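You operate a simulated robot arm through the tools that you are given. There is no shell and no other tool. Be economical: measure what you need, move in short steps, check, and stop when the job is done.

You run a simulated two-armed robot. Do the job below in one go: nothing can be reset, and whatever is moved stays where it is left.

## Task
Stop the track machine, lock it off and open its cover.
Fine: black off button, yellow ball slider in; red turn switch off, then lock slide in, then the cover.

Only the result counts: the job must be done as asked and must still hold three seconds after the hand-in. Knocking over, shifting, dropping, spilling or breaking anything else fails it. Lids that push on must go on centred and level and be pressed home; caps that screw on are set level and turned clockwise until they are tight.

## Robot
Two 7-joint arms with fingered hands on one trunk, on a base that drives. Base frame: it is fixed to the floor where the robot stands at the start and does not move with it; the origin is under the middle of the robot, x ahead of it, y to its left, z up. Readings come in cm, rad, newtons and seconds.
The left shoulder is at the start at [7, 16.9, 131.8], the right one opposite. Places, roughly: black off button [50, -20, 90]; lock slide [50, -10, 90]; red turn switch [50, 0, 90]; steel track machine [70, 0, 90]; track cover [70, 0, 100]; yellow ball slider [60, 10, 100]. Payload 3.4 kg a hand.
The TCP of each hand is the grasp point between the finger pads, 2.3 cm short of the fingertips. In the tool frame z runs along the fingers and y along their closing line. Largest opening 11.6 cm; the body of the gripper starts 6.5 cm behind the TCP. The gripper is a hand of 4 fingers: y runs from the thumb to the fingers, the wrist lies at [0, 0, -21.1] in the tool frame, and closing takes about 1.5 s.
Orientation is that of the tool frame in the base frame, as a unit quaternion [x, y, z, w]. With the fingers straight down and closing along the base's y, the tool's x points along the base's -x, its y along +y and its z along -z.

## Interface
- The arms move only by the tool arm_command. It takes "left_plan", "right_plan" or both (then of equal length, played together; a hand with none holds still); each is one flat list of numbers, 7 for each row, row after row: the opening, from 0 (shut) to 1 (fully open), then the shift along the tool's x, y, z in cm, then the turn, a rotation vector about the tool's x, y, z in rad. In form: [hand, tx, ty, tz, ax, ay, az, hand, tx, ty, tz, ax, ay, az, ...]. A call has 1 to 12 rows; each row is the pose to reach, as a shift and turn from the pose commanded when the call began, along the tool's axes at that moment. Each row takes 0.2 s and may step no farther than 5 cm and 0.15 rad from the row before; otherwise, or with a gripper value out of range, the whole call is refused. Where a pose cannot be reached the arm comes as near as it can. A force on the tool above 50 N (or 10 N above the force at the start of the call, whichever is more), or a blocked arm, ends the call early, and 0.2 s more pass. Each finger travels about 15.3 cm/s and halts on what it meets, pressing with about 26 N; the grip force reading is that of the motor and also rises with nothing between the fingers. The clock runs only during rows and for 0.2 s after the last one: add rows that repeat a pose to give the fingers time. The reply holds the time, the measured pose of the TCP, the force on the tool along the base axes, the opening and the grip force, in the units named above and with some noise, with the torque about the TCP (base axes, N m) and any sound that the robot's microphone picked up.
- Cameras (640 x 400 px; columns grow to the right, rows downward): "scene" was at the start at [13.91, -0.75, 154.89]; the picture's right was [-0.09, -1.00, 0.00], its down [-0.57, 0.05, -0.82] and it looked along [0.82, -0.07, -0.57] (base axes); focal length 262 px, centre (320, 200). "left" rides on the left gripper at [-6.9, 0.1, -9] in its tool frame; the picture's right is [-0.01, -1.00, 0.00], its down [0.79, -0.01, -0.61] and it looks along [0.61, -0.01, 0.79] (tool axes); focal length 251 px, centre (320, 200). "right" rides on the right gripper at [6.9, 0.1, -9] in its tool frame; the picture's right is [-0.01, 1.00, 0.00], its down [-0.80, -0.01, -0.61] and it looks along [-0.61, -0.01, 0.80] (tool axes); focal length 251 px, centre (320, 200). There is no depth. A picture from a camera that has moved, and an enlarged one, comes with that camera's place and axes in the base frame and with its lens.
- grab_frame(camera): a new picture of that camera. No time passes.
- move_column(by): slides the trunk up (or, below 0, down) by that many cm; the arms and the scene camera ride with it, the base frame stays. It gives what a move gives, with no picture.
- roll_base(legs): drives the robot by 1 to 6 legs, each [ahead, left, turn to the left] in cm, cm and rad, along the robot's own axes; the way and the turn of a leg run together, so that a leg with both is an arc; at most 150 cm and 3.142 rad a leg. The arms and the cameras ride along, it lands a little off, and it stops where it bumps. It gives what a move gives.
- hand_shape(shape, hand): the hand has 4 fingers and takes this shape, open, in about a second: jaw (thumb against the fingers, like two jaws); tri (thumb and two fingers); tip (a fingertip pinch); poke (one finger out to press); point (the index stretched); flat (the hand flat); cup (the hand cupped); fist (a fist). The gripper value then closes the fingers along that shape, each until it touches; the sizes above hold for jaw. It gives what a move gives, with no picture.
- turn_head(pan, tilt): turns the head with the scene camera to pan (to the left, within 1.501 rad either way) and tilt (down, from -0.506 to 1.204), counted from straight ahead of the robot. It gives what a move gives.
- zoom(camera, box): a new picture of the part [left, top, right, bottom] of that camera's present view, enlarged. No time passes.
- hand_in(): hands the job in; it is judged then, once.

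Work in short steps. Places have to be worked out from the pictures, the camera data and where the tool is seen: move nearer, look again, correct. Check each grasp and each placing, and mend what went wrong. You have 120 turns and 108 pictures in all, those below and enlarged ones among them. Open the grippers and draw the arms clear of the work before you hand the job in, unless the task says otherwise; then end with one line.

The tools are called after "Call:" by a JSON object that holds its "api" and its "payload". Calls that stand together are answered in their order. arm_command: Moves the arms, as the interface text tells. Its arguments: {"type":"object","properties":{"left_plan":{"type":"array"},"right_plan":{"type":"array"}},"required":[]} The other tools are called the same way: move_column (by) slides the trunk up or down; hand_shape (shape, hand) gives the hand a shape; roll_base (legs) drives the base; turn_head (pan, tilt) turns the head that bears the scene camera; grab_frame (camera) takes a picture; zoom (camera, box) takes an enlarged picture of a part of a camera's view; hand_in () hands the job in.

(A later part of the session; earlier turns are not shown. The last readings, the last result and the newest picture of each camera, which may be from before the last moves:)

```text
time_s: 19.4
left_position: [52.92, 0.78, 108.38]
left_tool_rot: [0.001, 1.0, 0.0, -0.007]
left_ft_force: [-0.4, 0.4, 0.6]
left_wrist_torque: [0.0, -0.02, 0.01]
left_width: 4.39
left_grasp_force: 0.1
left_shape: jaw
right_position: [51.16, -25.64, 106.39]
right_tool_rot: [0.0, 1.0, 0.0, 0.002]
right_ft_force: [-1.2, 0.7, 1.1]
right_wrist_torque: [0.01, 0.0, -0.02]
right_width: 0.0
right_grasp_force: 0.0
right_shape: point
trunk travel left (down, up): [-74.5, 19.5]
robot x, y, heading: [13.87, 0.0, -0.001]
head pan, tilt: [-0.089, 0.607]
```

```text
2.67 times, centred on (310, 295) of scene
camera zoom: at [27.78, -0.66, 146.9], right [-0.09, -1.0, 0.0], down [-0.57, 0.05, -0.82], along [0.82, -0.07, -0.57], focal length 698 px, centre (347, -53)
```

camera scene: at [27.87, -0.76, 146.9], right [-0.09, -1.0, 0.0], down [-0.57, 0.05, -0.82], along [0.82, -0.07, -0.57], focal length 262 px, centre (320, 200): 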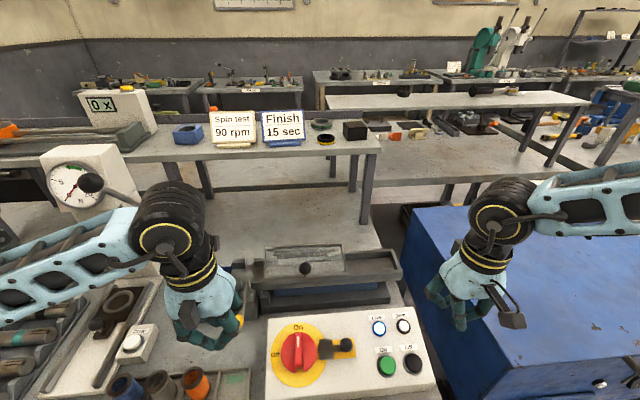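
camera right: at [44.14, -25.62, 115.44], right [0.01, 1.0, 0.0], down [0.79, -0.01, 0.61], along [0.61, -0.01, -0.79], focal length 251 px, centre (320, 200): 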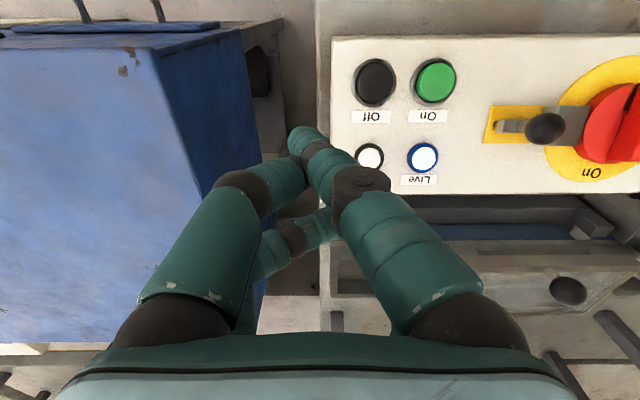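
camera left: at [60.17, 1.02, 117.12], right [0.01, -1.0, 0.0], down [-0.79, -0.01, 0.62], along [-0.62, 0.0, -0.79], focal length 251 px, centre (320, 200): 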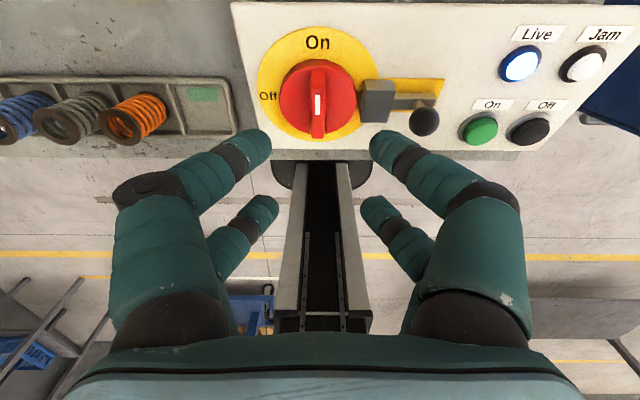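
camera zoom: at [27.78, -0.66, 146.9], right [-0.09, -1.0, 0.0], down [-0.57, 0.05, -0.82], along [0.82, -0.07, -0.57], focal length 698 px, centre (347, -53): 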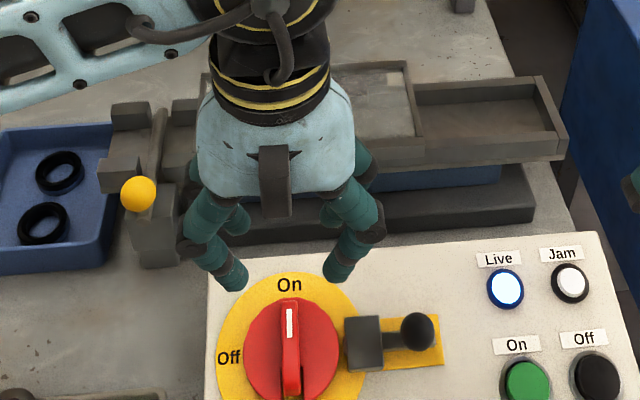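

Ridge centre is about (53.2, 1.2). I descend 9.5 cm with a small correction and look.

Call:
{"api": "arm_command", "payload": {"left_plan": [0.38, -0.2, 0.4, 4, 0, 0, 0, 0.38, -0.3, 0.4, 7.5, 0, 0, 0, 0.38, -0.3, 0.4, 9.5, 0, 0, 0]}}

Call:
{"api": "grab_frame", "payload": {"camera": "left"}}

Call:
{"api": "zoom", "payload": {"camera": "scene", "box": [230, 260, 390, 360]}}

```text
time_s: 20.2
left_position: [53.21, 1.22, 98.84]
left_tool_rot: [0.002, 1.0, 0.001, -0.007]
left_ft_force: [0.5, -0.1, -0.8]
left_wrist_torque: [0.01, -0.03, 0.03]
left_width: 4.41
left_grasp_force: 0.0
left_shape: jaw
right_position: [51.31, -25.81, 106.45]
right_tool_rot: [0.0, 1.0, -0.001, 0.003]
right_ft_force: [0.2, -1.1, -1.2]
right_wrist_torque: [-0.04, 0.02, 0.0]
right_width: 0.0
right_grasp_force: 0.0
right_shape: point
trunk travel left (down, up): [-74.5, 19.5]
robot x, y, heading: [13.58, 0.12, 0.003]
head pan, tilt: [-0.089, 0.607]
```

```text
69 pictures are left
camera left: at [60.29, 1.44, 107.7], right [0.01, -1.0, 0.0], down [-0.79, -0.01, 0.62], along [-0.62, 0.0, -0.79], focal length 251 px, centre (320, 200)
```

left: 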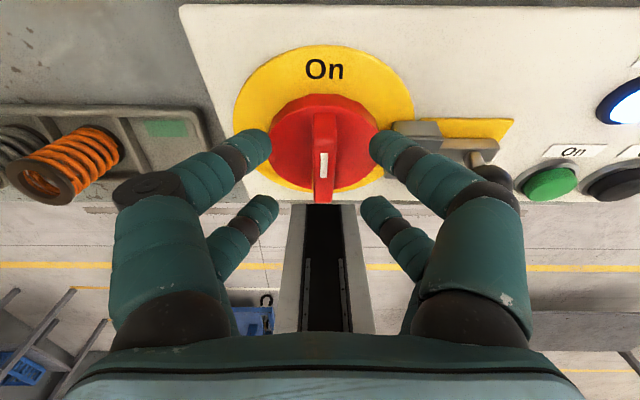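

```text
4.00 times, centred on (310, 310) of scene
camera zoom: at [27.79, -0.76, 146.9], right [-0.09, -1.0, 0.0], down [-0.57, 0.05, -0.82], along [0.82, -0.07, -0.57], focal length 1046 px, centre (360, -240)
```

zoom: 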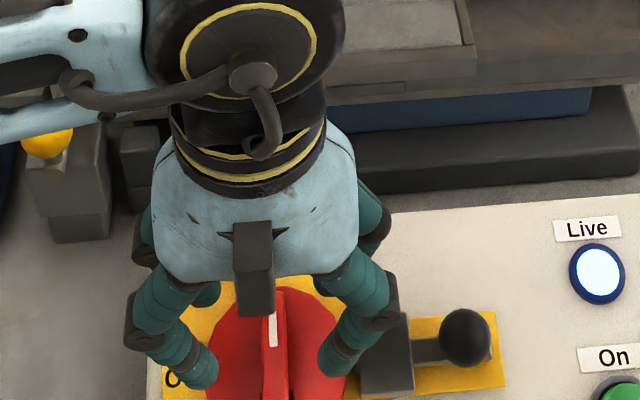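

The ridge is centred between the fingers. I lower 1.8 cm and close on it.

Call:
{"api": "arm_command", "payload": {"left_plan": [0.38, -0.2, 0, 0.6, 0, 0, 0, 0.38, -0.2, 0, 1.2, 0, 0, 0, 0.38, -0.2, 0, 1.8, 0, 0, 0, 0.2, -0.2, 0, 1.8, 0, 0, 0, 0.05, -0.2, 0, 1.8, 0, 0, 0, 0, -0.2, 0, 1.8, 0, 0, 0, 0, -0.2, 0, 1.8, 0, 0, 0, 0, -0.2, 0, 1.8, 0, 0, 0]}}

Call:
{"api": "grab_frame", "payload": {"camera": "left"}}

```text
time_s: 22.0
left_position: [53.24, 1.36, 97.06]
left_tool_rot: [0.001, 1.0, 0.001, -0.007]
left_ft_force: [3.4, -0.6, 17.7]
left_wrist_torque: [-0.2, -0.19, -0.02]
left_width: 1.48
left_grasp_force: 26.2
left_shape: jaw
right_position: [51.07, -25.68, 106.53]
right_tool_rot: [0.0, 1.0, -0.001, 0.002]
right_ft_force: [0.0, 0.4, -0.6]
right_wrist_torque: [0.03, -0.02, 0.02]
right_width: 0.04
right_grasp_force: 0.0
right_shape: point
trunk travel left (down, up): [-74.5, 19.5]
robot x, y, heading: [13.99, 0.01, 0.001]
head pan, tilt: [-0.089, 0.607]
```

```text
67 pictures are left
camera left: at [60.46, 1.51, 106.01], right [0.01, -1.0, 0.0], down [-0.79, -0.01, 0.62], along [-0.62, 0.0, -0.79], focal length 251 px, centre (320, 200)
```

left: 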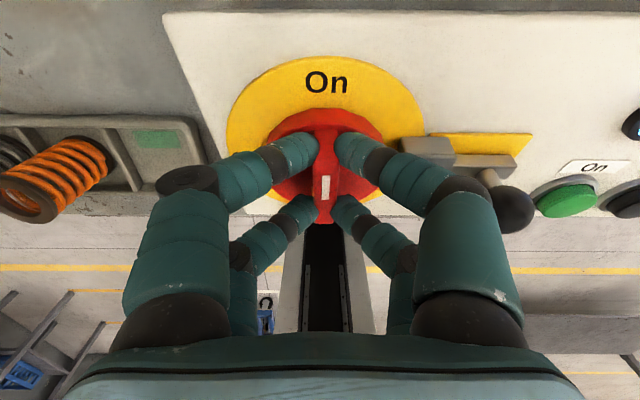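

Gripped at 1.5 cm. I ease up 0.3 cm and turn counter-clockwise (tool z negative), first 0.84 rad.

Call:
{"api": "arm_command", "payload": {"left_plan": [0, 0, 0, -0.3, 0, 0, 0, 0, 0, 0, -0.3, 0, 0, -0.14, 0, 0, 0, -0.3, 0, 0, -0.28, 0, 0, 0, -0.3, 0, 0, -0.42, 0, 0, 0, -0.3, 0, 0, -0.56, 0, 0, 0, -0.3, 0, 0, -0.7, 0, 0, 0, -0.3, 0, 0, -0.84]}}

Call:
{"api": "grab_frame", "payload": {"camera": "left"}}

```text
time_s: 23.6
left_position: [53.18, 1.7, 97.29]
left_tool_rot: [-0.408, 0.913, 0.004, -0.007]
left_ft_force: [-13.7, 14.2, -20.4]
left_wrist_torque: [-0.16, 0.49, -0.38]
left_width: 0.93
left_grasp_force: 26.3
left_shape: jaw
right_position: [51.1, -25.28, 106.58]
right_tool_rot: [-0.001, 1.0, -0.001, 0.003]
right_ft_force: [-0.4, 0.3, 0.3]
right_wrist_torque: [0.0, -0.02, 0.02]
right_width: 0.0
right_grasp_force: 0.1
right_shape: point
trunk travel left (down, up): [-74.5, 19.5]
robot x, y, heading: [13.83, 0.23, 0.002]
head pan, tilt: [-0.089, 0.607]
```

```text
66 pictures are left
camera left: at [58.09, 6.94, 106.21], right [0.75, -0.66, -0.01], down [-0.52, -0.6, 0.61], along [-0.41, -0.45, -0.79], focal length 251 px, centre (320, 200)
```

left: 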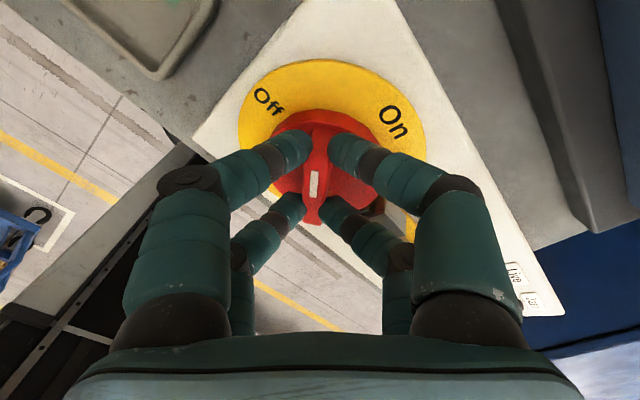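

Halfway around. I continue to 90° plus a little, easing the sideways load.

Call:
{"api": "arm_command", "payload": {"left_plan": [0, 0, 0.3, 0.2, 0, 0, -0.14, 0, 0, 0.3, 0.2, 0, 0, -0.28, 0, 0, 0.3, 0.2, 0, 0, -0.42, 0, 0, 0.3, 0.2, 0, 0, -0.56, 0, 0, 0.3, 0.2, 0, 0, -0.7, 0, 0, 0.3, 0.2, 0, 0, -0.8]}}

Call:
{"api": "grab_frame", "payload": {"camera": "left"}}

Call:
{"api": "zoom", "payload": {"camera": "scene", "box": [220, 250, 440, 390]}}

```text
time_s: 25.0
left_position: [52.81, 2.11, 97.29]
left_tool_rot: [0.732, -0.682, -0.005, 0.004]
left_ft_force: [-25.1, 22.6, -11.5]
left_wrist_torque: [-0.4, 0.31, -0.5]
left_width: 0.92
left_grasp_force: 26.0
left_shape: jaw
right_position: [50.87, -25.28, 106.71]
right_tool_rot: [-0.001, 1.0, -0.002, 0.005]
right_ft_force: [-0.1, 0.7, 0.3]
right_wrist_torque: [0.05, 0.01, 0.03]
right_width: 0.0
right_grasp_force: 0.1
right_shape: point
trunk travel left (down, up): [-74.5, 19.5]
robot x, y, heading: [13.55, 0.3, -0.001]
head pan, tilt: [-0.089, 0.607]
```

```text
65 pictures are left
camera left: at [52.53, 9.03, 106.23], right [1.0, 0.08, -0.01], down [0.07, -0.79, 0.61], along [0.04, -0.61, -0.8], focal length 251 px, centre (320, 200)
```

left: 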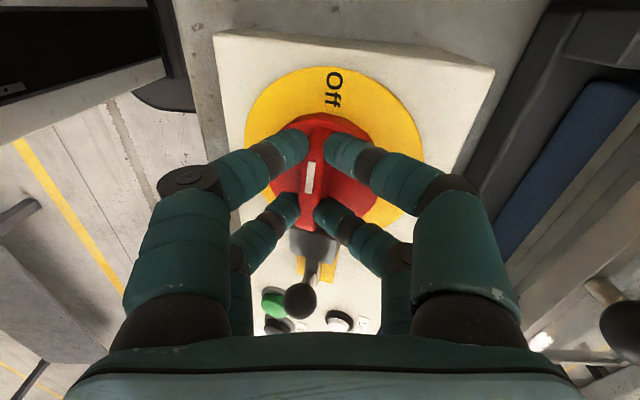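

```text
2.86 times, centred on (330, 320) of scene
camera zoom: at [27.23, -0.02, 146.94], right [-0.09, -1.0, 0.0], down [-0.56, 0.05, -0.82], along [0.82, -0.07, -0.57], focal length 747 px, centre (291, -143)
```

zoom: 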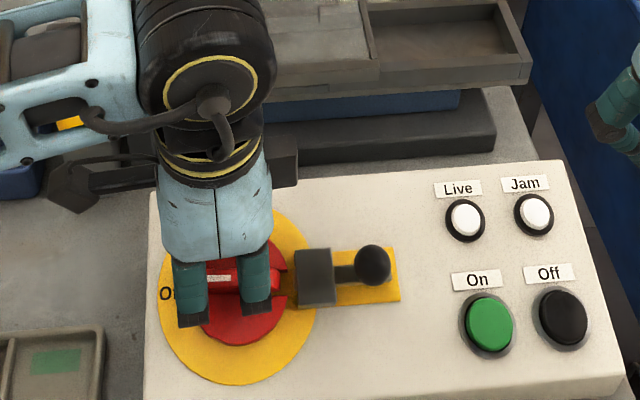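

The Live lamp went out and the ridge points to Off. I release and raise the left hand.

Call:
{"api": "arm_command", "payload": {"left_plan": [0.2, 0, 0, 0, 0, 0, 0, 0.38, 0, 0, 0, 0, 0, 0, 0.38, 0, 0, 0, 0, 0, 0, 0.38, 0, 0, -3, 0, 0, 0, 0.38, 0, 0, -7, 0, 0, 0, 0.38, -2, 0, -11, 0, 0, 0, 0.38, -6, 0, -13, 0, 0, 0, 0.38, -10, 0, -14, 0, 0, 0]}}

Call:
{"api": "zoom", "payload": {"camera": "scene", "box": [220, 250, 440, 390]}}

```text
time_s: 26.8
left_position: [52.65, 11.59, 111.22]
left_tool_rot: [0.73, -0.683, -0.006, 0.004]
left_ft_force: [0.0, -0.6, 0.0]
left_wrist_torque: [-0.03, 0.01, 0.01]
left_width: 4.38
left_grasp_force: 0.0
left_shape: jaw
right_position: [51.22, -25.6, 106.44]
right_tool_rot: [0.0, 1.0, -0.002, 0.002]
right_ft_force: [0.1, -0.5, 0.8]
right_wrist_torque: [-0.04, -0.01, -0.01]
right_width: 0.0
right_grasp_force: 0.0
right_shape: point
trunk travel left (down, up): [-74.5, 19.5]
robot x, y, heading: [14.17, -0.04, 0.004]
head pan, tilt: [-0.089, 0.607]
```

```text
2.86 times, centred on (330, 320) of scene
camera zoom: at [27.73, -0.57, 146.9], right [-0.09, -1.0, 0.0], down [-0.57, 0.05, -0.82], along [0.82, -0.07, -0.57], focal length 747 px, centre (291, -143)
```

zoom: 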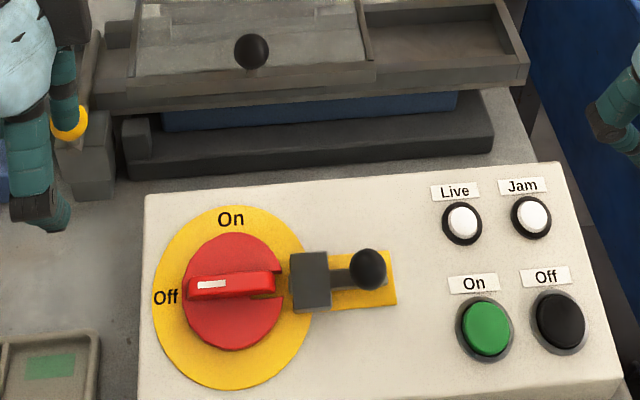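

The switch is off. The lock knob is at about (52.2, -7.8, 96.3). I bring the right hand up and left, then set jaw.

Call:
{"api": "arm_command", "payload": {"right_plan": [0, 0, 3, -2, 0, 0, 0, 0, 0, 6, -4, 0, 0, 0, 0, -0.5, 10, -4, 0, 0, 0, 0, -1, 12.6, -4, 0, 0, 0]}}

Call:
{"api": "hand_shape", "payload": {"hand": "right", "shape": "jaw"}}

Call:
{"api": "arm_command", "payload": {"right_plan": [0.7, 0, 0, 0, 0, 0, 0, 0.3, 0, 0, 0, 0, 0, 0, 0, 0, 0, 0, 0, 0, 0, 0, 0, 0, 0, 0, 0, 0, 0, 0, 0, 0, 0, 0, 0]}}

Call:
{"api": "grab_frame", "payload": {"camera": "right"}}

Call:
{"api": "zoom", "payload": {"camera": "scene", "box": [220, 250, 440, 390]}}

```text
time_s: 27.8
left_position: [52.81, 11.65, 110.99]
left_tool_rot: [0.73, -0.683, -0.005, 0.004]
left_ft_force: [0.2, -0.5, -0.4]
left_wrist_torque: [0.0, 0.01, 0.0]
left_width: 4.39
left_grasp_force: 0.1
left_shape: jaw
right_position: [52.26, -13.01, 110.47]
right_tool_rot: [0.0, 1.0, 0.0, 0.002]
right_ft_force: [0.7, -0.3, 0.5]
right_wrist_torque: [0.0, 0.02, 0.02]
right_width: 0.01
right_grasp_force: 0.0
right_shape: point
trunk travel left (down, up): [-74.5, 19.5]
robot x, y, heading: [14.09, -0.01, 0.004]
head pan, tilt: [-0.089, 0.607]
```

```text
time_s: 28.7
left_position: [52.6, 11.43, 111.02]
left_tool_rot: [0.73, -0.683, -0.006, 0.003]
left_ft_force: [0.3, -0.3, -0.1]
left_wrist_torque: [0.0, -0.01, 0.01]
left_width: 4.41
left_grasp_force: 0.0
left_shape: jaw
right_position: [52.24, -13.2, 110.51]
right_tool_rot: [-0.001, 1.0, 0.0, 0.003]
right_ft_force: [0.3, 0.7, -0.5]
right_wrist_torque: [0.0, 0.0, 0.02]
right_width: 11.62
right_grasp_force: 0.1
right_shape: jaw
trunk travel left (down, up): [-74.5, 19.5]
robot x, y, heading: [13.56, -0.03, -0.001]
head pan, tilt: [-0.089, 0.607]
```

```text
time_s: 29.9
left_position: [52.73, 11.49, 111.14]
left_tool_rot: [0.73, -0.683, -0.006, 0.004]
left_ft_force: [-0.6, 0.4, 0.2]
left_wrist_torque: [0.0, 0.0, 0.01]
left_width: 4.39
left_grasp_force: 0.1
left_shape: jaw
right_position: [52.08, -13.09, 110.56]
right_tool_rot: [0.001, 1.0, 0.001, 0.003]
right_ft_force: [0.6, -0.6, 0.4]
right_wrist_torque: [-0.03, 0.01, 0.01]
right_width: 0.0
right_grasp_force: 25.7
right_shape: jaw
trunk travel left (down, up): [-74.5, 19.5]
robot x, y, heading: [13.64, -0.27, -0.002]
head pan, tilt: [-0.089, 0.607]
```

```text
62 pictures are left
camera right: at [45.18, -13.15, 119.46], right [0.01, 1.0, 0.0], down [0.79, -0.01, 0.61], along [0.61, 0.0, -0.79], focal length 251 px, centre (320, 200)
```

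right: 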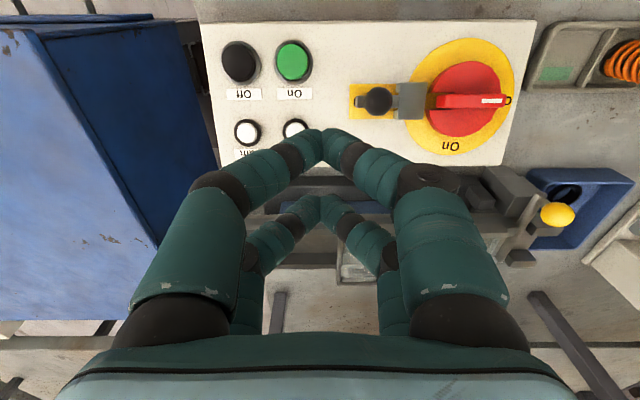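

```text
2.86 times, centred on (330, 320) of scene
camera zoom: at [27.8, -0.73, 146.89], right [-0.09, -1.0, 0.0], down [-0.57, 0.05, -0.82], along [0.82, -0.07, -0.57], focal length 747 px, centre (291, -143)
```

zoom: 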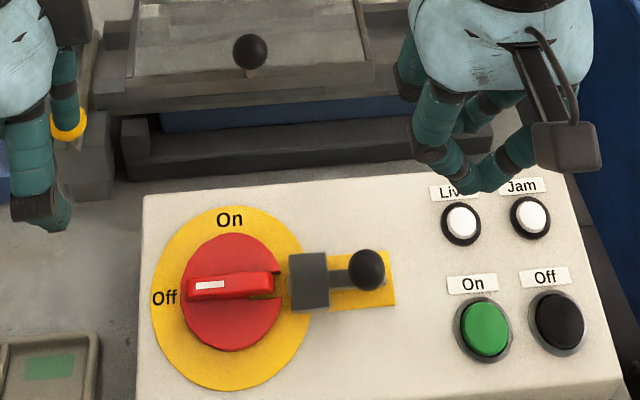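

The knob is confirmed at (52.0, -7.85, 96.3). I descend the closed right hand beside it on the -y side and look.

Call:
{"api": "arm_command", "payload": {"right_plan": [0, 0, 0.3, 4.5, 0, 0, 0, 0, 0, 0.5, 9, 0, 0, 0, 0, 0, 0.5, 12.8, 0, 0, 0]}}

Call:
{"api": "grab_frame", "payload": {"camera": "right"}}

Call:
{"api": "zoom", "payload": {"camera": "scene", "box": [220, 250, 440, 390]}}

```text
time_s: 30.7
left_position: [52.75, 11.58, 111.12]
left_tool_rot: [0.73, -0.684, -0.006, 0.004]
left_ft_force: [-0.2, 0.7, -0.9]
left_wrist_torque: [0.01, -0.02, 0.02]
left_width: 4.38
left_grasp_force: 0.0
left_shape: jaw
right_position: [52.16, -12.75, 97.63]
right_tool_rot: [0.0, 1.0, 0.001, 0.002]
right_ft_force: [-0.1, 0.1, -1.3]
right_wrist_torque: [-0.01, 0.0, 0.0]
right_width: 0.0
right_grasp_force: 26.1
right_shape: jaw
trunk travel left (down, up): [-74.5, 19.5]
robot x, y, heading: [14.07, -0.0, 0.0]
head pan, tilt: [-0.089, 0.607]
```

```text
60 pictures are left
camera right: at [45.17, -12.74, 106.6], right [0.01, 1.0, 0.0], down [0.79, -0.01, 0.61], along [0.61, 0.0, -0.79], focal length 251 px, centre (320, 200)
```

right: 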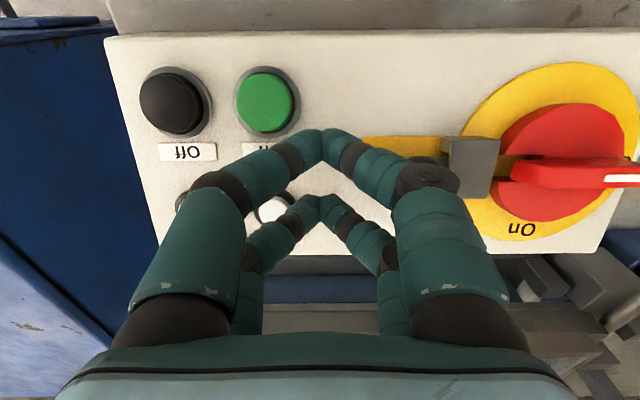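

```text
2.86 times, centred on (330, 320) of scene
camera zoom: at [27.86, -0.77, 146.89], right [-0.09, -1.0, 0.0], down [-0.57, 0.05, -0.82], along [0.82, -0.07, -0.57], focal length 747 px, centre (291, -143)
```

zoom: 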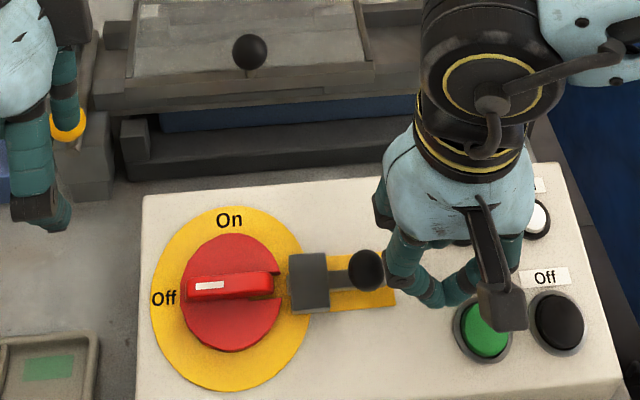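

The fingers are beside the knob. I push in +y slowly.

Call:
{"api": "arm_command", "payload": {"right_plan": [0, 0, 0.7, 0, 0, 0, 0, 0, 0, 1.4, 0, 0, 0, 0, 0, 0, 2.1, 0, 0, 0, 0, 0, 0, 2.8, 0, 0, 0, 0, 0, 0, 3.5, 0, 0, 0, 0, 0, 0, 4.2, 0, 0, 0, 0]}}

Call:
{"api": "zoom", "payload": {"camera": "scene", "box": [220, 250, 440, 390]}}

```text
time_s: 32.1
left_position: [52.68, 11.51, 111.07]
left_tool_rot: [0.73, -0.683, -0.006, 0.004]
left_ft_force: [-0.3, 0.9, 0.8]
left_wrist_torque: [0.04, 0.03, 0.01]
left_width: 4.35
left_grasp_force: 0.0
left_shape: jaw
right_position: [51.8, -10.05, 98.22]
right_tool_rot: [-0.001, 1.0, 0.002, 0.002]
right_ft_force: [0.5, 0.3, -0.5]
right_wrist_torque: [0.0, 0.01, -0.04]
right_width: 0.02
right_grasp_force: 25.8
right_shape: jaw
right hand out of reach, approached as far as the arm can: row 4, 5, 6
trunk travel left (down, up): [-74.5, 19.5]
robot x, y, heading: [13.99, -0.32, -0.001]
head pan, tilt: [-0.089, 0.607]
```

```text
2.86 times, centred on (330, 320) of scene
camera zoom: at [27.8, -0.73, 146.89], right [-0.09, -1.0, 0.0], down [-0.57, 0.05, -0.82], along [0.82, -0.07, -0.57], focal length 747 px, centre (291, -143)
```

zoom: 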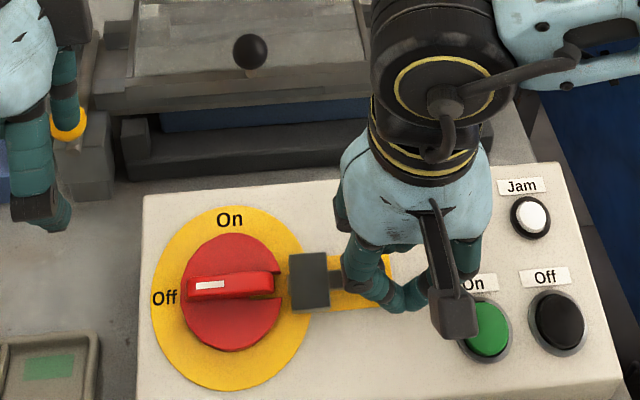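

The right arm is out of reach crossing inward. I raise it and drive the base 10 cm left to put the knob on its own side.

Call:
{"api": "arm_command", "payload": {"right_plan": [0, 0, -2, 0, 0, 0, 0, 0, 0, -2.5, -4, 0, 0, 0, 0, 0, -3, -8, 0, 0, 0, 0, 0, -3, -12, 0, 0, 0]}}

Call:
{"api": "roll_base", "payload": {"legs": [[0, 10, 0]]}}

Call:
{"api": "grab_frame", "payload": {"camera": "scene"}}

```text
time_s: 33.1
left_position: [52.55, 11.44, 111.15]
left_tool_rot: [0.73, -0.683, -0.005, 0.003]
left_ft_force: [0.4, -0.8, 0.2]
left_wrist_torque: [0.0, 0.0, 0.01]
left_width: 4.38
left_grasp_force: 0.0
left_shape: jaw
right_position: [51.61, -12.97, 110.31]
right_tool_rot: [0.0, 1.0, 0.0, 0.002]
right_ft_force: [-0.3, -0.3, 0.6]
right_wrist_torque: [-0.01, -0.01, 0.0]
right_width: 0.0
right_grasp_force: 25.7
right_shape: jaw
trunk travel left (down, up): [-74.5, 19.5]
robot x, y, heading: [13.88, -0.09, -0.002]
head pan, tilt: [-0.089, 0.607]
```

```text
time_s: 34.2
left_position: [52.73, 21.34, 111.17]
left_tool_rot: [0.73, -0.683, -0.006, 0.004]
left_ft_force: [0.4, -0.6, 0.0]
left_wrist_torque: [-0.04, 0.0, 0.0]
left_width: 4.38
left_grasp_force: 0.1
left_shape: jaw
right_position: [51.83, -3.11, 110.18]
right_tool_rot: [-0.001, 1.0, 0.001, 0.003]
right_ft_force: [-0.6, 0.0, 0.1]
right_wrist_torque: [-0.01, 0.0, 0.0]
right_width: 0.0
right_grasp_force: 26.7
right_shape: jaw
trunk travel left (down, up): [-74.5, 19.5]
robot x, y, heading: [14.05, 9.92, 0.001]
head pan, tilt: [-0.089, 0.607]
```

```text
57 pictures are left
camera scene: at [27.76, 9.02, 146.89], right [-0.09, -1.0, 0.0], down [-0.57, 0.05, -0.82], along [0.82, -0.07, -0.57], focal length 262 px, centre (320, 200)
```

scene: 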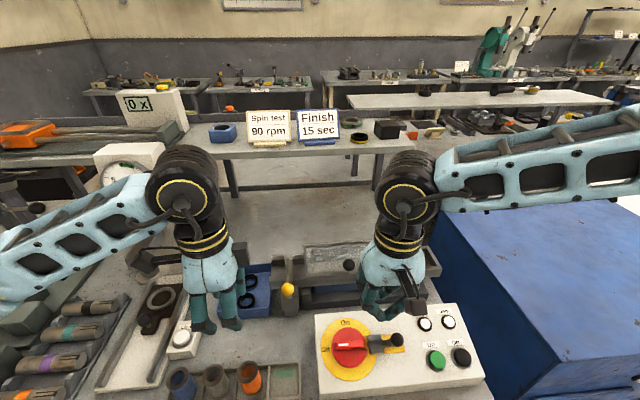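

Now I move the right hand to y≈-12.8, descend, and push toward +y.

Call:
{"api": "arm_command", "payload": {"right_plan": [0, 0, -4.5, 0, 0, 0, 0, 0, -0.1, -9, 0, 0, 0, 0, 0, -0.2, -9.7, 4, 0, 0, 0, 0, -0.2, -9.7, 8.5, 0, 0, 0, 0, -0.2, -9.7, 12.6, 0, 0, 0]}}

Call:
{"api": "zoom", "payload": {"camera": "scene", "box": [280, 270, 480, 400]}}

```text
time_s: 35.4
left_position: [52.8, 21.24, 111.15]
left_tool_rot: [0.73, -0.684, -0.007, 0.003]
left_ft_force: [-0.3, 0.2, 0.3]
left_wrist_torque: [0.02, -0.02, -0.02]
left_width: 4.38
left_grasp_force: 0.0
left_shape: jaw
right_position: [52.13, -12.81, 97.42]
right_tool_rot: [0.0, 1.0, 0.002, 0.002]
right_ft_force: [-0.1, -0.3, -0.6]
right_wrist_torque: [0.01, -0.01, 0.03]
right_width: 0.0
right_grasp_force: 26.1
right_shape: jaw
trunk travel left (down, up): [-74.5, 19.5]
robot x, y, heading: [13.8, 10.12, 0.001]
head pan, tilt: [-0.089, 0.607]
```

```text
3.08 times, centred on (380, 335) of scene
camera zoom: at [27.87, 9.06, 146.89], right [-0.09, -1.0, 0.0], down [-0.57, 0.05, -0.82], along [0.82, -0.07, -0.57], focal length 805 px, centre (135, -215)
```

zoom: 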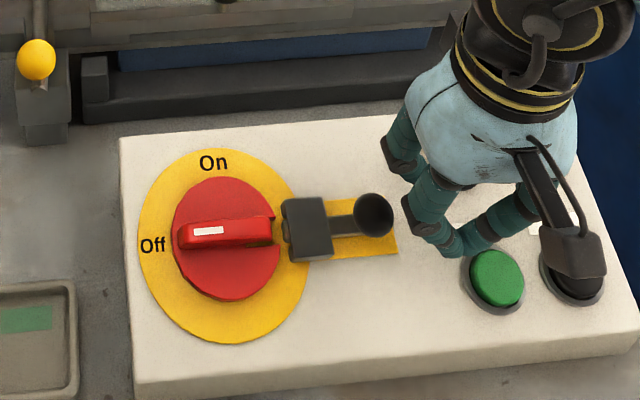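

The knob has a clear side for the fingers. I push +y.

Call:
{"api": "arm_command", "payload": {"right_plan": [0, 0, 0.8, 0, 0, 0, 0, 0, 0, 1.6, 0, 0, 0, 0, 0, 0, 2.4, 0, 0, 0, 0, 0, 0, 3.2, 0, 0, 0, 0, 0, 0, 4, 0, 0, 0, 0, 0, 0, 4.8, 0, 0, 0, 0]}}

Call:
{"api": "zoom", "payload": {"camera": "scene", "box": [280, 270, 480, 400]}}

```text
time_s: 36.8
left_position: [52.71, 21.44, 111.23]
left_tool_rot: [0.73, -0.684, -0.006, 0.005]
left_ft_force: [0.2, 0.0, 0.2]
left_wrist_torque: [0.05, 0.0, 0.0]
left_width: 4.38
left_grasp_force: 0.1
left_shape: jaw
right_position: [52.07, -7.76, 97.53]
right_tool_rot: [0.0, 1.0, -0.001, 0.002]
right_ft_force: [-0.4, -0.8, 0.2]
right_wrist_torque: [0.04, -0.01, 0.01]
right_width: 0.01
right_grasp_force: 25.8
right_shape: jaw
trunk travel left (down, up): [-74.5, 19.5]
robot x, y, heading: [13.7, 9.85, 0.006]
head pan, tilt: [-0.089, 0.607]
```

```text
3.08 times, centred on (380, 335) of scene
camera zoom: at [27.89, 9.29, 146.88], right [-0.09, -1.0, 0.0], down [-0.57, 0.05, -0.82], along [0.82, -0.07, -0.57], focal length 805 px, centre (135, -215)
```

zoom: 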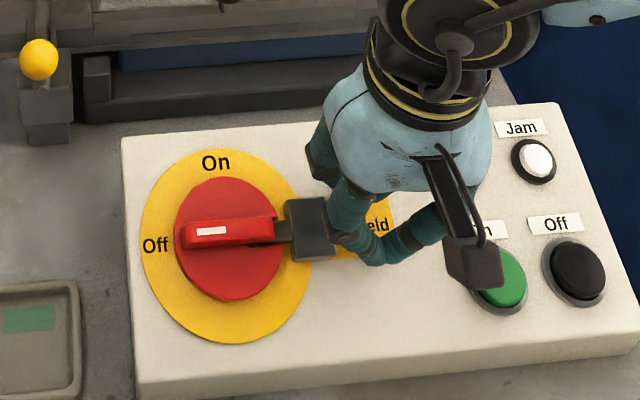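

The bolt is entering the switch notch and a "Held" label shows. I continue to the stop.

Call:
{"api": "arm_command", "payload": {"right_plan": [0, 0, 0.5, 0, 0, 0, 0, 0, 0, 1, 0, 0, 0, 0, 0, 0, 1.5, 0, 0, 0, 0, 0, 0, 2, 0, 0, 0, 0, 0, 0, 2.5, 0, 0, 0, 0]}}

Call:
{"api": "zoom", "payload": {"camera": "scene", "box": [280, 270, 480, 400]}}

```text
time_s: 38.0
left_position: [52.91, 21.34, 111.1]
left_tool_rot: [0.731, -0.683, -0.008, 0.003]
left_ft_force: [-0.6, -0.9, -0.5]
left_wrist_torque: [0.0, 0.01, 0.01]
left_width: 4.41
left_grasp_force: 0.1
left_shape: jaw
right_position: [52.18, -5.35, 97.53]
right_tool_rot: [0.0, 1.0, 0.001, 0.001]
right_ft_force: [2.4, -2.9, -0.9]
right_wrist_torque: [-0.03, -0.05, -0.05]
right_width: 0.0
right_grasp_force: 25.8
right_shape: jaw
trunk travel left (down, up): [-74.5, 19.5]
robot x, y, heading: [13.58, 9.81, 0.0]
head pan, tilt: [-0.089, 0.607]
```

```text
3.08 times, centred on (380, 335) of scene
camera zoom: at [27.87, 9.08, 146.88], right [-0.09, -1.0, 0.0], down [-0.57, 0.05, -0.82], along [0.82, -0.07, -0.57], focal length 805 px, centre (135, -215)
```

zoom: 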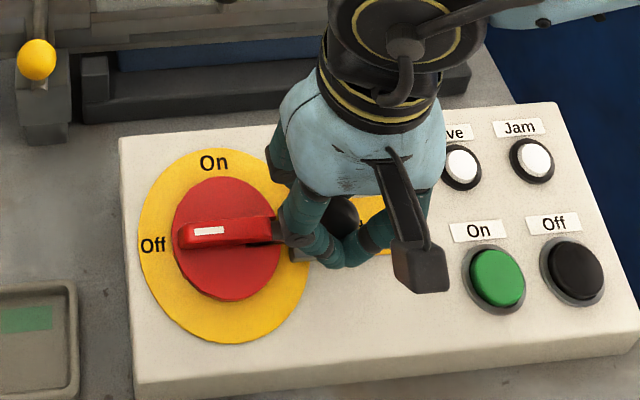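

The knob slipped between the finger pairs. I raise the hand straight up to check how far the bolt went.

Call:
{"api": "arm_command", "payload": {"right_plan": [0, 0, 0, -1.5, 0, 0, 0, 0, 0, 0, -3.5, 0, 0, 0, 0, 0, 0, -7, 0, 0, 0, 0, 0, -4, -10, 0, 0, 0]}}

Call:
{"api": "zoom", "payload": {"camera": "scene", "box": [280, 270, 480, 400]}}

Call:
{"api": "grab_frame", "payload": {"camera": "right"}}

```text
time_s: 39.0
left_position: [52.45, 21.33, 111.26]
left_tool_rot: [0.73, -0.683, -0.007, 0.002]
left_ft_force: [0.0, -1.2, 0.7]
left_wrist_torque: [-0.03, -0.02, -0.03]
left_width: 4.4
left_grasp_force: 0.0
left_shape: jaw
right_position: [51.71, -9.5, 107.64]
right_tool_rot: [-0.001, 1.0, 0.001, 0.003]
right_ft_force: [0.5, 0.4, 0.4]
right_wrist_torque: [-0.01, -0.01, -0.01]
right_width: 0.0
right_grasp_force: 26.4
right_shape: jaw
trunk travel left (down, up): [-74.5, 19.5]
robot x, y, heading: [13.81, 10.39, 0.005]
head pan, tilt: [-0.089, 0.607]
```

```text
3.08 times, centred on (380, 335) of scene
camera zoom: at [27.52, 9.04, 146.92], right [-0.09, -1.0, 0.0], down [-0.57, 0.05, -0.82], along [0.82, -0.07, -0.57], focal length 805 px, centre (135, -215)
```

zoom: 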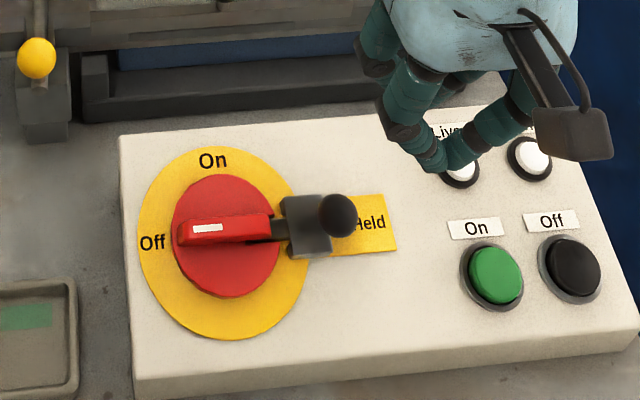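

```text
52 pictures are left
camera right: at [44.75, -9.54, 116.6], right [0.01, 1.0, 0.0], down [0.79, -0.01, 0.61], along [0.61, 0.0, -0.79], focal length 251 px, centre (320, 200)
```

right: 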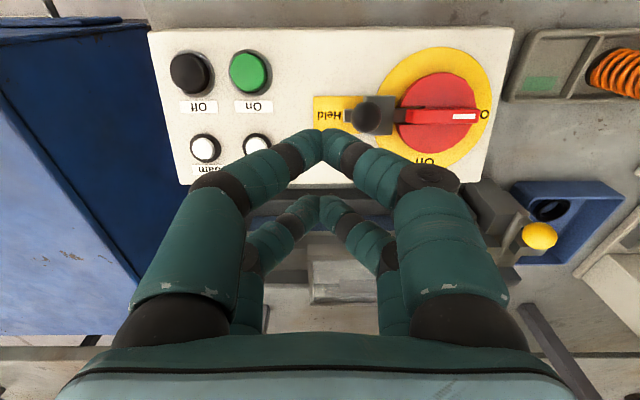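

The bolt is mostly in. To make sure it's home, I push once more with the near finger pair centred on the knob (TCP x≈54.2).

Call:
{"api": "arm_command", "payload": {"right_plan": [0, -1.3, -1, 3, 0, 0, 0, 0, -2.5, -1.2, 7, 0, 0, 0, 0, -2.5, -1.2, 10.1, 0, 0, 0, 0, -2.5, -0.4, 10.1, 0, 0, 0, 0, -2.5, 0.4, 10.1, 0, 0, 0, 0, -2.5, 1.0, 10.1, 0, 0, 0, 0, -2.5, 1.6, 10.1, 0, 0, 0, 0, -2.5, 2.2, 10.1, 0, 0, 0, 0, -2.5, 2.7, 10.1, 0, 0, 0]}}

Call:
{"api": "zoom", "payload": {"camera": "scene", "box": [280, 270, 480, 400]}}

```text
time_s: 41.2
left_position: [52.8, 20.88, 111.13]
left_tool_rot: [0.729, -0.684, -0.008, 0.002]
left_ft_force: [-1.3, 0.0, 0.3]
left_wrist_torque: [-0.03, -0.02, 0.0]
left_width: 4.38
left_grasp_force: 0.1
left_shape: jaw
right_position: [54.68, -7.61, 97.43]
right_tool_rot: [0.003, 1.0, -0.003, 0.004]
right_ft_force: [7.1, -36.1, 20.1]
right_wrist_torque: [0.08, 0.41, 0.67]
right_width: 0.04
right_grasp_force: 26.4
right_shape: jaw
trunk travel left (down, up): [-74.5, 19.5]
robot x, y, heading: [13.53, 9.63, -0.001]
head pan, tilt: [-0.089, 0.607]
stopped in row 9 (right hand): the force on the tool passed its limit at 51 N (the readings are from after the stop); the commanded pose is now the measured one
```

```text
3.08 times, centred on (380, 335) of scene
camera zoom: at [27.76, 8.52, 146.9], right [-0.09, -1.0, 0.0], down [-0.57, 0.06, -0.82], along [0.82, -0.07, -0.57], focal length 805 px, centre (135, -215)
```

zoom: 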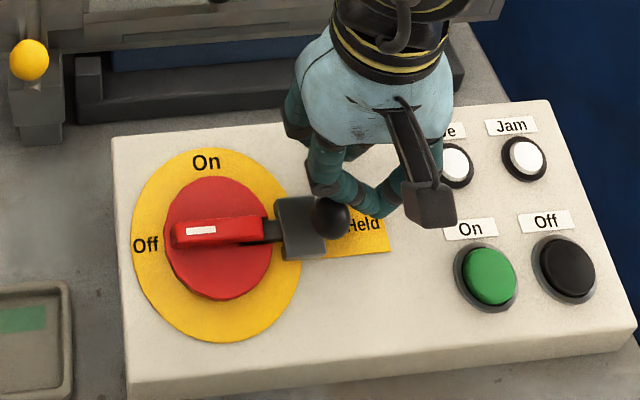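

The lock slide is firmly home at 51 N. I retreat and study the cover.

Call:
{"api": "arm_command", "payload": {"right_plan": [0, 0, -2.5, 0, 0, 0, 0, 0, 0, -4, -3, 0, 0, 0, 0, 0, -6, -7, 0, 0, 0, 0, 0, -10, -10, 0, 0, 0, 0, 0, -14, -13, 0, 0, 0]}}

Call:
{"api": "zoom", "payload": {"camera": "scene", "box": [260, 220, 440, 330]}}

Call:
{"api": "grab_frame", "payload": {"camera": "right"}}

```text
time_s: 42.4
left_position: [52.64, 21.15, 111.23]
left_tool_rot: [0.729, -0.684, -0.005, 0.002]
left_ft_force: [-0.7, 0.2, -0.3]
left_wrist_torque: [0.0, -0.02, 0.02]
left_width: 4.39
left_grasp_force: 0.0
left_shape: jaw
right_position: [54.53, -21.01, 110.41]
right_tool_rot: [0.001, 1.0, 0.0, 0.004]
right_ft_force: [0.2, -0.2, -0.2]
right_wrist_torque: [0.01, -0.01, -0.01]
right_width: 0.0
right_grasp_force: 26.2
right_shape: jaw
trunk travel left (down, up): [-74.5, 19.5]
robot x, y, heading: [13.87, 9.92, -0.003]
head pan, tilt: [-0.089, 0.607]
```

```text
3.56 times, centred on (350, 275) of scene
camera zoom: at [27.65, 8.97, 146.9], right [-0.09, -1.0, 0.0], down [-0.57, 0.05, -0.82], along [0.82, -0.07, -0.57], focal length 930 px, centre (213, -67)
```

zoom: 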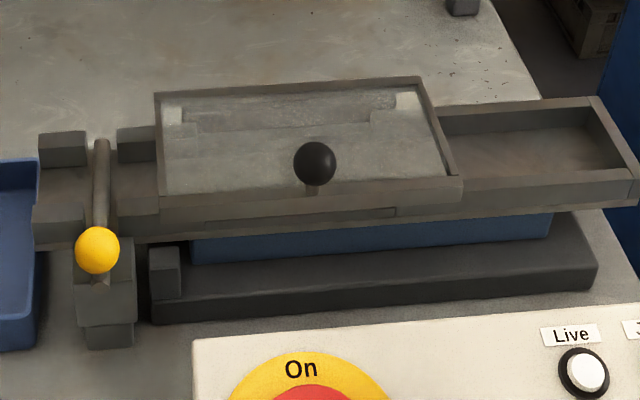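

```text
49 pictures are left
camera right: at [47.49, -21.01, 119.52], right [0.01, 1.0, 0.0], down [0.79, -0.01, 0.61], along [0.61, -0.01, -0.79], focal length 251 px, centre (320, 200)
```

right: 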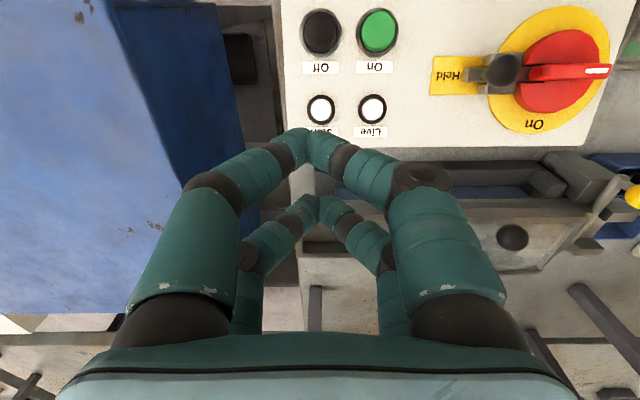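

The cover has a glass-like plate and a knob on its front rail, so it may be hinged at the back. I take a view from the left hand camera and a closer zoom.

Call:
{"api": "arm_command", "payload": {"left_plan": [0.38, 0, 4, 0, 0, 0, 0, 0.38, 0, 8, 0, 0, 0, 0, 0.38, 0, 12, 0, 0, 0, 0]}}

Call:
{"api": "grab_frame", "payload": {"camera": "left"}}

Call:
{"api": "zoom", "payload": {"camera": "scene", "box": [290, 230, 400, 300]}}

```text
time_s: 43.2
left_position: [40.61, 20.46, 111.27]
left_tool_rot: [0.73, -0.684, -0.005, 0.003]
left_ft_force: [-0.5, -0.1, -0.4]
left_wrist_torque: [-0.02, 0.02, -0.02]
left_width: 4.38
left_grasp_force: 0.1
left_shape: jaw
right_position: [54.63, -20.82, 110.57]
right_tool_rot: [0.001, 1.0, -0.001, 0.003]
right_ft_force: [-0.1, -0.6, 0.5]
right_wrist_torque: [0.03, 0.0, -0.01]
right_width: 0.01
right_grasp_force: 25.6
right_shape: jaw
trunk travel left (down, up): [-74.5, 19.5]
robot x, y, heading: [14.01, 9.55, 0.002]
head pan, tilt: [-0.089, 0.607]
```

```text
48 pictures are left
camera left: at [40.42, 27.43, 120.29], right [1.0, 0.07, -0.01], down [0.07, -0.79, 0.6], along [0.03, -0.6, -0.8], focal length 251 px, centre (320, 200)
```

left: 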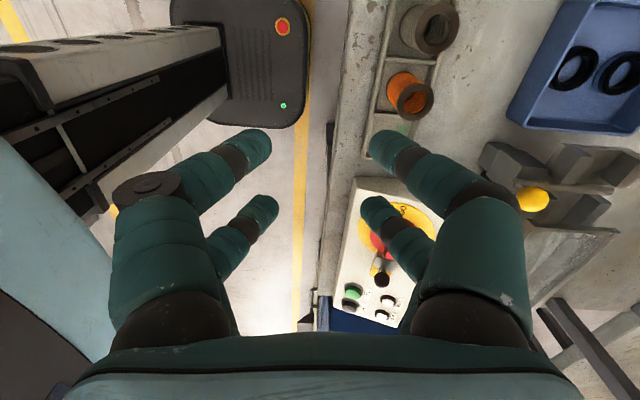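

```text
5.71 times, centred on (345, 265) of scene
camera zoom: at [27.75, 9.13, 146.9], right [-0.09, -1.0, 0.0], down [-0.57, 0.05, -0.82], along [0.82, -0.07, -0.57], focal length 1495 px, centre (177, -171)
```

zoom: 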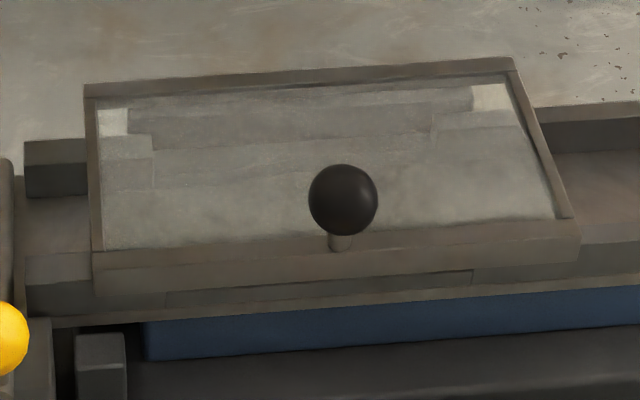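

Knob is triangulated at (67.1, -1.05, 100.9) with a likely rear hinge at x≈78. I shift the base a little left and ahead so that the right hand can grasp it pitched forward.

Call:
{"api": "roll_base", "payload": {"legs": [[4, 6, 0]]}}

Call:
{"api": "arm_command", "payload": {"right_plan": [0.15, 1.5, 1, -1.5, 0, -0.12, 0, 0.3, 3, 2, -2, 0, -0.24, 0, 0.45, 4.5, 3, -2.5, 0, -0.36, 0, 0.5, 5.5, 4, -2.5, 0, -0.48, 0, 0.5, 6, 5, -2.5, 0, -0.6, 0]}}

Call:
{"api": "grab_frame", "payload": {"camera": "right"}}

Call:
{"api": "grab_frame", "payload": {"camera": "scene"}}

```text
time_s: 44.2
left_position: [44.59, 26.14, 111.41]
left_tool_rot: [0.73, -0.684, -0.008, 0.002]
left_ft_force: [-0.1, 0.2, 0.7]
left_wrist_torque: [0.02, -0.03, 0.01]
left_width: 4.36
left_grasp_force: 0.1
left_shape: jaw
right_position: [58.48, -15.15, 110.53]
right_tool_rot: [0.002, 1.0, 0.0, 0.004]
right_ft_force: [0.1, -0.8, -0.3]
right_wrist_torque: [0.01, 0.0, -0.02]
right_width: 0.0
right_grasp_force: 26.1
right_shape: jaw
trunk travel left (down, up): [-74.5, 19.5]
robot x, y, heading: [17.84, 15.93, 0.002]
head pan, tilt: [-0.089, 0.607]
```

```text
time_s: 45.4
left_position: [44.7, 26.43, 111.15]
left_tool_rot: [0.729, -0.684, -0.006, 0.004]
left_ft_force: [-0.8, 0.2, 0.1]
left_wrist_torque: [0.0, 0.04, 0.0]
left_width: 4.39
left_grasp_force: 0.0
left_shape: jaw
right_position: [58.48, -10.52, 115.55]
right_tool_rot: [0.001, 0.955, -0.001, 0.297]
right_ft_force: [0.8, -0.5, -0.6]
right_wrist_torque: [0.0, 0.0, 0.0]
right_width: 5.75
right_grasp_force: 0.1
right_shape: jaw
right hand out of reach, approached as far as the arm can: row 4, 5
trunk travel left (down, up): [-74.5, 19.5]
robot x, y, heading: [17.7, 15.98, -0.003]
head pan, tilt: [-0.089, 0.607]
```

```text
46 pictures are left
camera right: at [47.6, -10.56, 119.0], right [0.01, 1.0, 0.0], down [0.31, -0.01, 0.95], along [0.95, -0.01, -0.31], focal length 251 px, centre (320, 200)
```

right: 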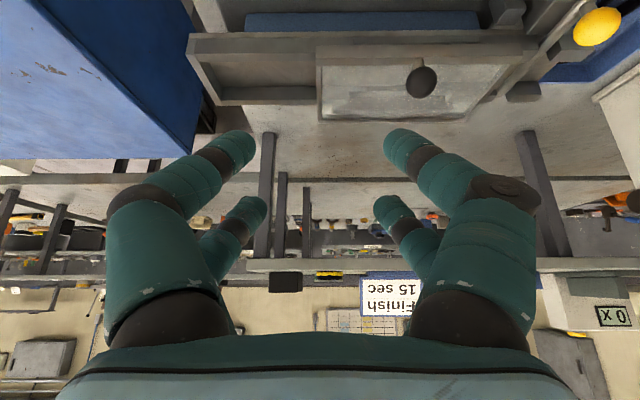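

```text
45 pictures are left
camera scene: at [31.89, 15.13, 146.88], right [-0.09, -1.0, 0.0], down [-0.57, 0.05, -0.82], along [0.82, -0.07, -0.57], focal length 262 px, centre (320, 200)
```

scene: 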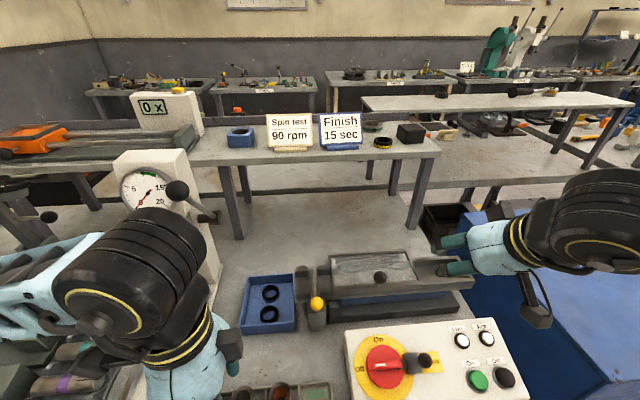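

Hand is pitched; knob re-confirmed at (66.9, -1.07, 100.9). I move part-way toward a hover pose behind the knob and reduce the pitch.

Call:
{"api": "arm_command", "payload": {"right_plan": [0.5, -0.4, 2.3, 2.1, 0, 0.08, 0, 0.5, -0.8, 4.7, 4.2, 0, 0.15, 0]}}

```text
time_s: 46.0
left_position: [45.06, 26.48, 111.3]
left_tool_rot: [0.729, -0.684, -0.007, 0.004]
left_ft_force: [0.4, -0.4, 0.5]
left_wrist_torque: [0.01, -0.01, -0.01]
left_width: 4.38
left_grasp_force: 0.0
left_shape: jaw
right_position: [61.73, -5.76, 112.3]
right_tool_rot: [0.001, 0.974, -0.002, 0.225]
right_ft_force: [0.6, 0.7, 0.1]
right_wrist_torque: [-0.02, -0.03, -0.03]
right_width: 5.75
right_grasp_force: 0.1
right_shape: jaw
trunk travel left (down, up): [-74.5, 19.5]
robot x, y, heading: [17.85, 15.67, 0.0]
head pan, tilt: [-0.089, 0.607]
```

Tracking is good. I go to the hover pose over the knob and look.

Call:
{"api": "arm_command", "payload": {"right_plan": [0.5, -0.6, 2.4, 1.9, 0, 0.08, 0, 0.5, -1.3, 4.7, 3.7, 0, 0.15, 0]}}

Call:
{"api": "grab_frame", "payload": {"camera": "right"}}

Call:
{"api": "zoom", "payload": {"camera": "scene", "box": [280, 200, 500, 340]}}

```text
time_s: 46.6
left_position: [44.97, 26.5, 111.15]
left_tool_rot: [0.73, -0.684, -0.007, 0.006]
left_ft_force: [-0.2, -0.3, 0.2]
left_wrist_torque: [-0.04, 0.01, 0.0]
left_width: 4.39
left_grasp_force: 0.0
left_shape: jaw
right_position: [64.61, -1.18, 109.6]
right_tool_rot: [0.002, 0.989, -0.002, 0.15]
right_ft_force: [-0.1, 0.6, 0.5]
right_wrist_torque: [-0.01, 0.01, 0.04]
right_width: 5.76
right_grasp_force: 0.0
right_shape: jaw
trunk travel left (down, up): [-74.5, 19.5]
robot x, y, heading: [17.71, 15.55, 0.004]
head pan, tilt: [-0.089, 0.607]
```

```text
44 pictures are left
camera right: at [55.21, -1.15, 116.09], right [0.01, 1.0, 0.0], down [0.58, -0.01, 0.82], along [0.82, -0.01, -0.58], focal length 251 px, centre (320, 200)
```

right: 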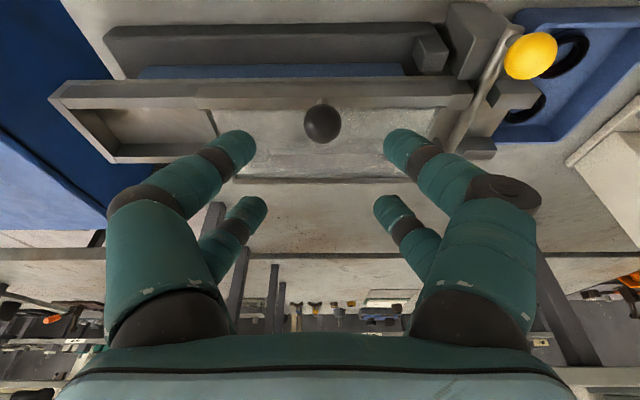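

```text
2.86 times, centred on (390, 270) of scene
camera zoom: at [32.19, 15.21, 146.85], right [-0.09, -1.0, 0.0], down [-0.57, 0.05, -0.82], along [0.82, -0.07, -0.57], focal length 747 px, centre (120, 0)
```

zoom: 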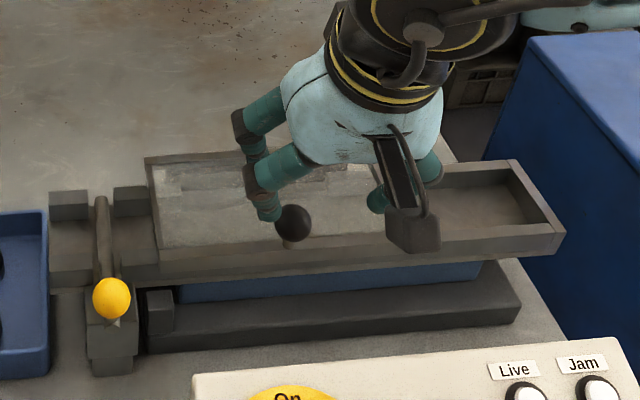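

The knob is centred in front of the hand. I advance 8.2 cm along the fingers and check.

Call:
{"api": "arm_command", "payload": {"right_plan": [0.5, 0, 0, 3, 0, 0, 0, 0.5, 0.1, 0, 6, 0, 0, 0, 0.5, 0.1, 0.1, 8.2, 0, 0, 0]}}

Call:
{"api": "grab_frame", "payload": {"camera": "right"}}

Call:
{"api": "zoom", "payload": {"camera": "scene", "box": [300, 220, 460, 320]}}

```text
time_s: 47.4
left_position: [44.74, 26.38, 111.41]
left_tool_rot: [0.729, -0.684, -0.006, 0.004]
left_ft_force: [0.3, -0.4, -0.3]
left_wrist_torque: [0.01, -0.01, -0.01]
left_width: 4.41
left_grasp_force: 0.1
left_shape: jaw
right_position: [66.51, -1.16, 101.66]
right_tool_rot: [0.001, 0.988, 0.0, 0.153]
right_ft_force: [0.6, 0.8, -0.7]
right_wrist_torque: [-0.02, -0.02, -0.03]
right_width: 5.75
right_grasp_force: 0.1
right_shape: jaw
trunk travel left (down, up): [-74.5, 19.5]
robot x, y, heading: [18.07, 16.01, -0.003]
head pan, tilt: [-0.089, 0.607]
```

```text
42 pictures are left
camera right: at [57.16, -1.2, 108.3], right [0.01, 1.0, 0.0], down [0.57, -0.01, 0.82], along [0.82, -0.01, -0.57], focal length 251 px, centre (320, 200)
```

right: 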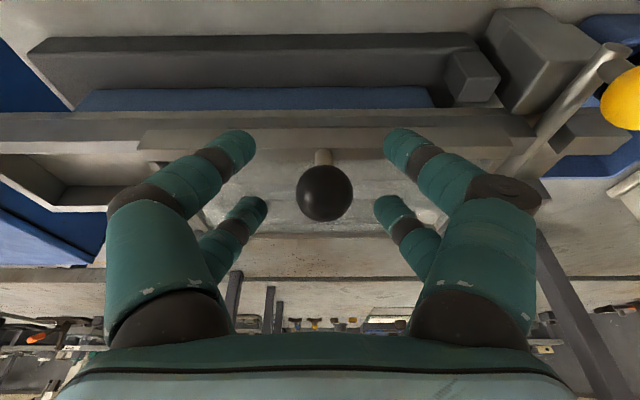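

```text
4.00 times, centred on (380, 270) of scene
camera zoom: at [31.76, 15.1, 146.9], right [-0.09, -1.0, 0.0], down [-0.57, 0.05, -0.82], along [0.82, -0.07, -0.57], focal length 1046 px, centre (80, -80)
```

zoom: 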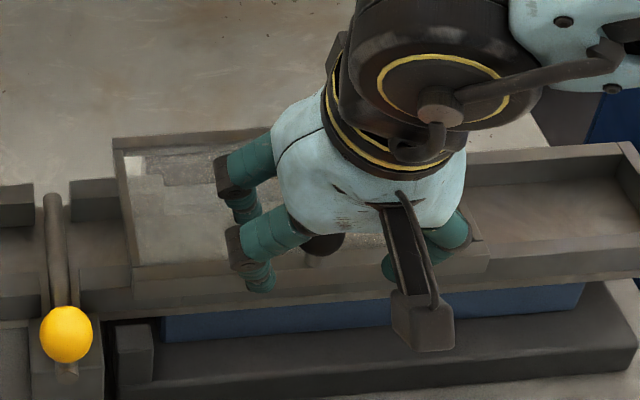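

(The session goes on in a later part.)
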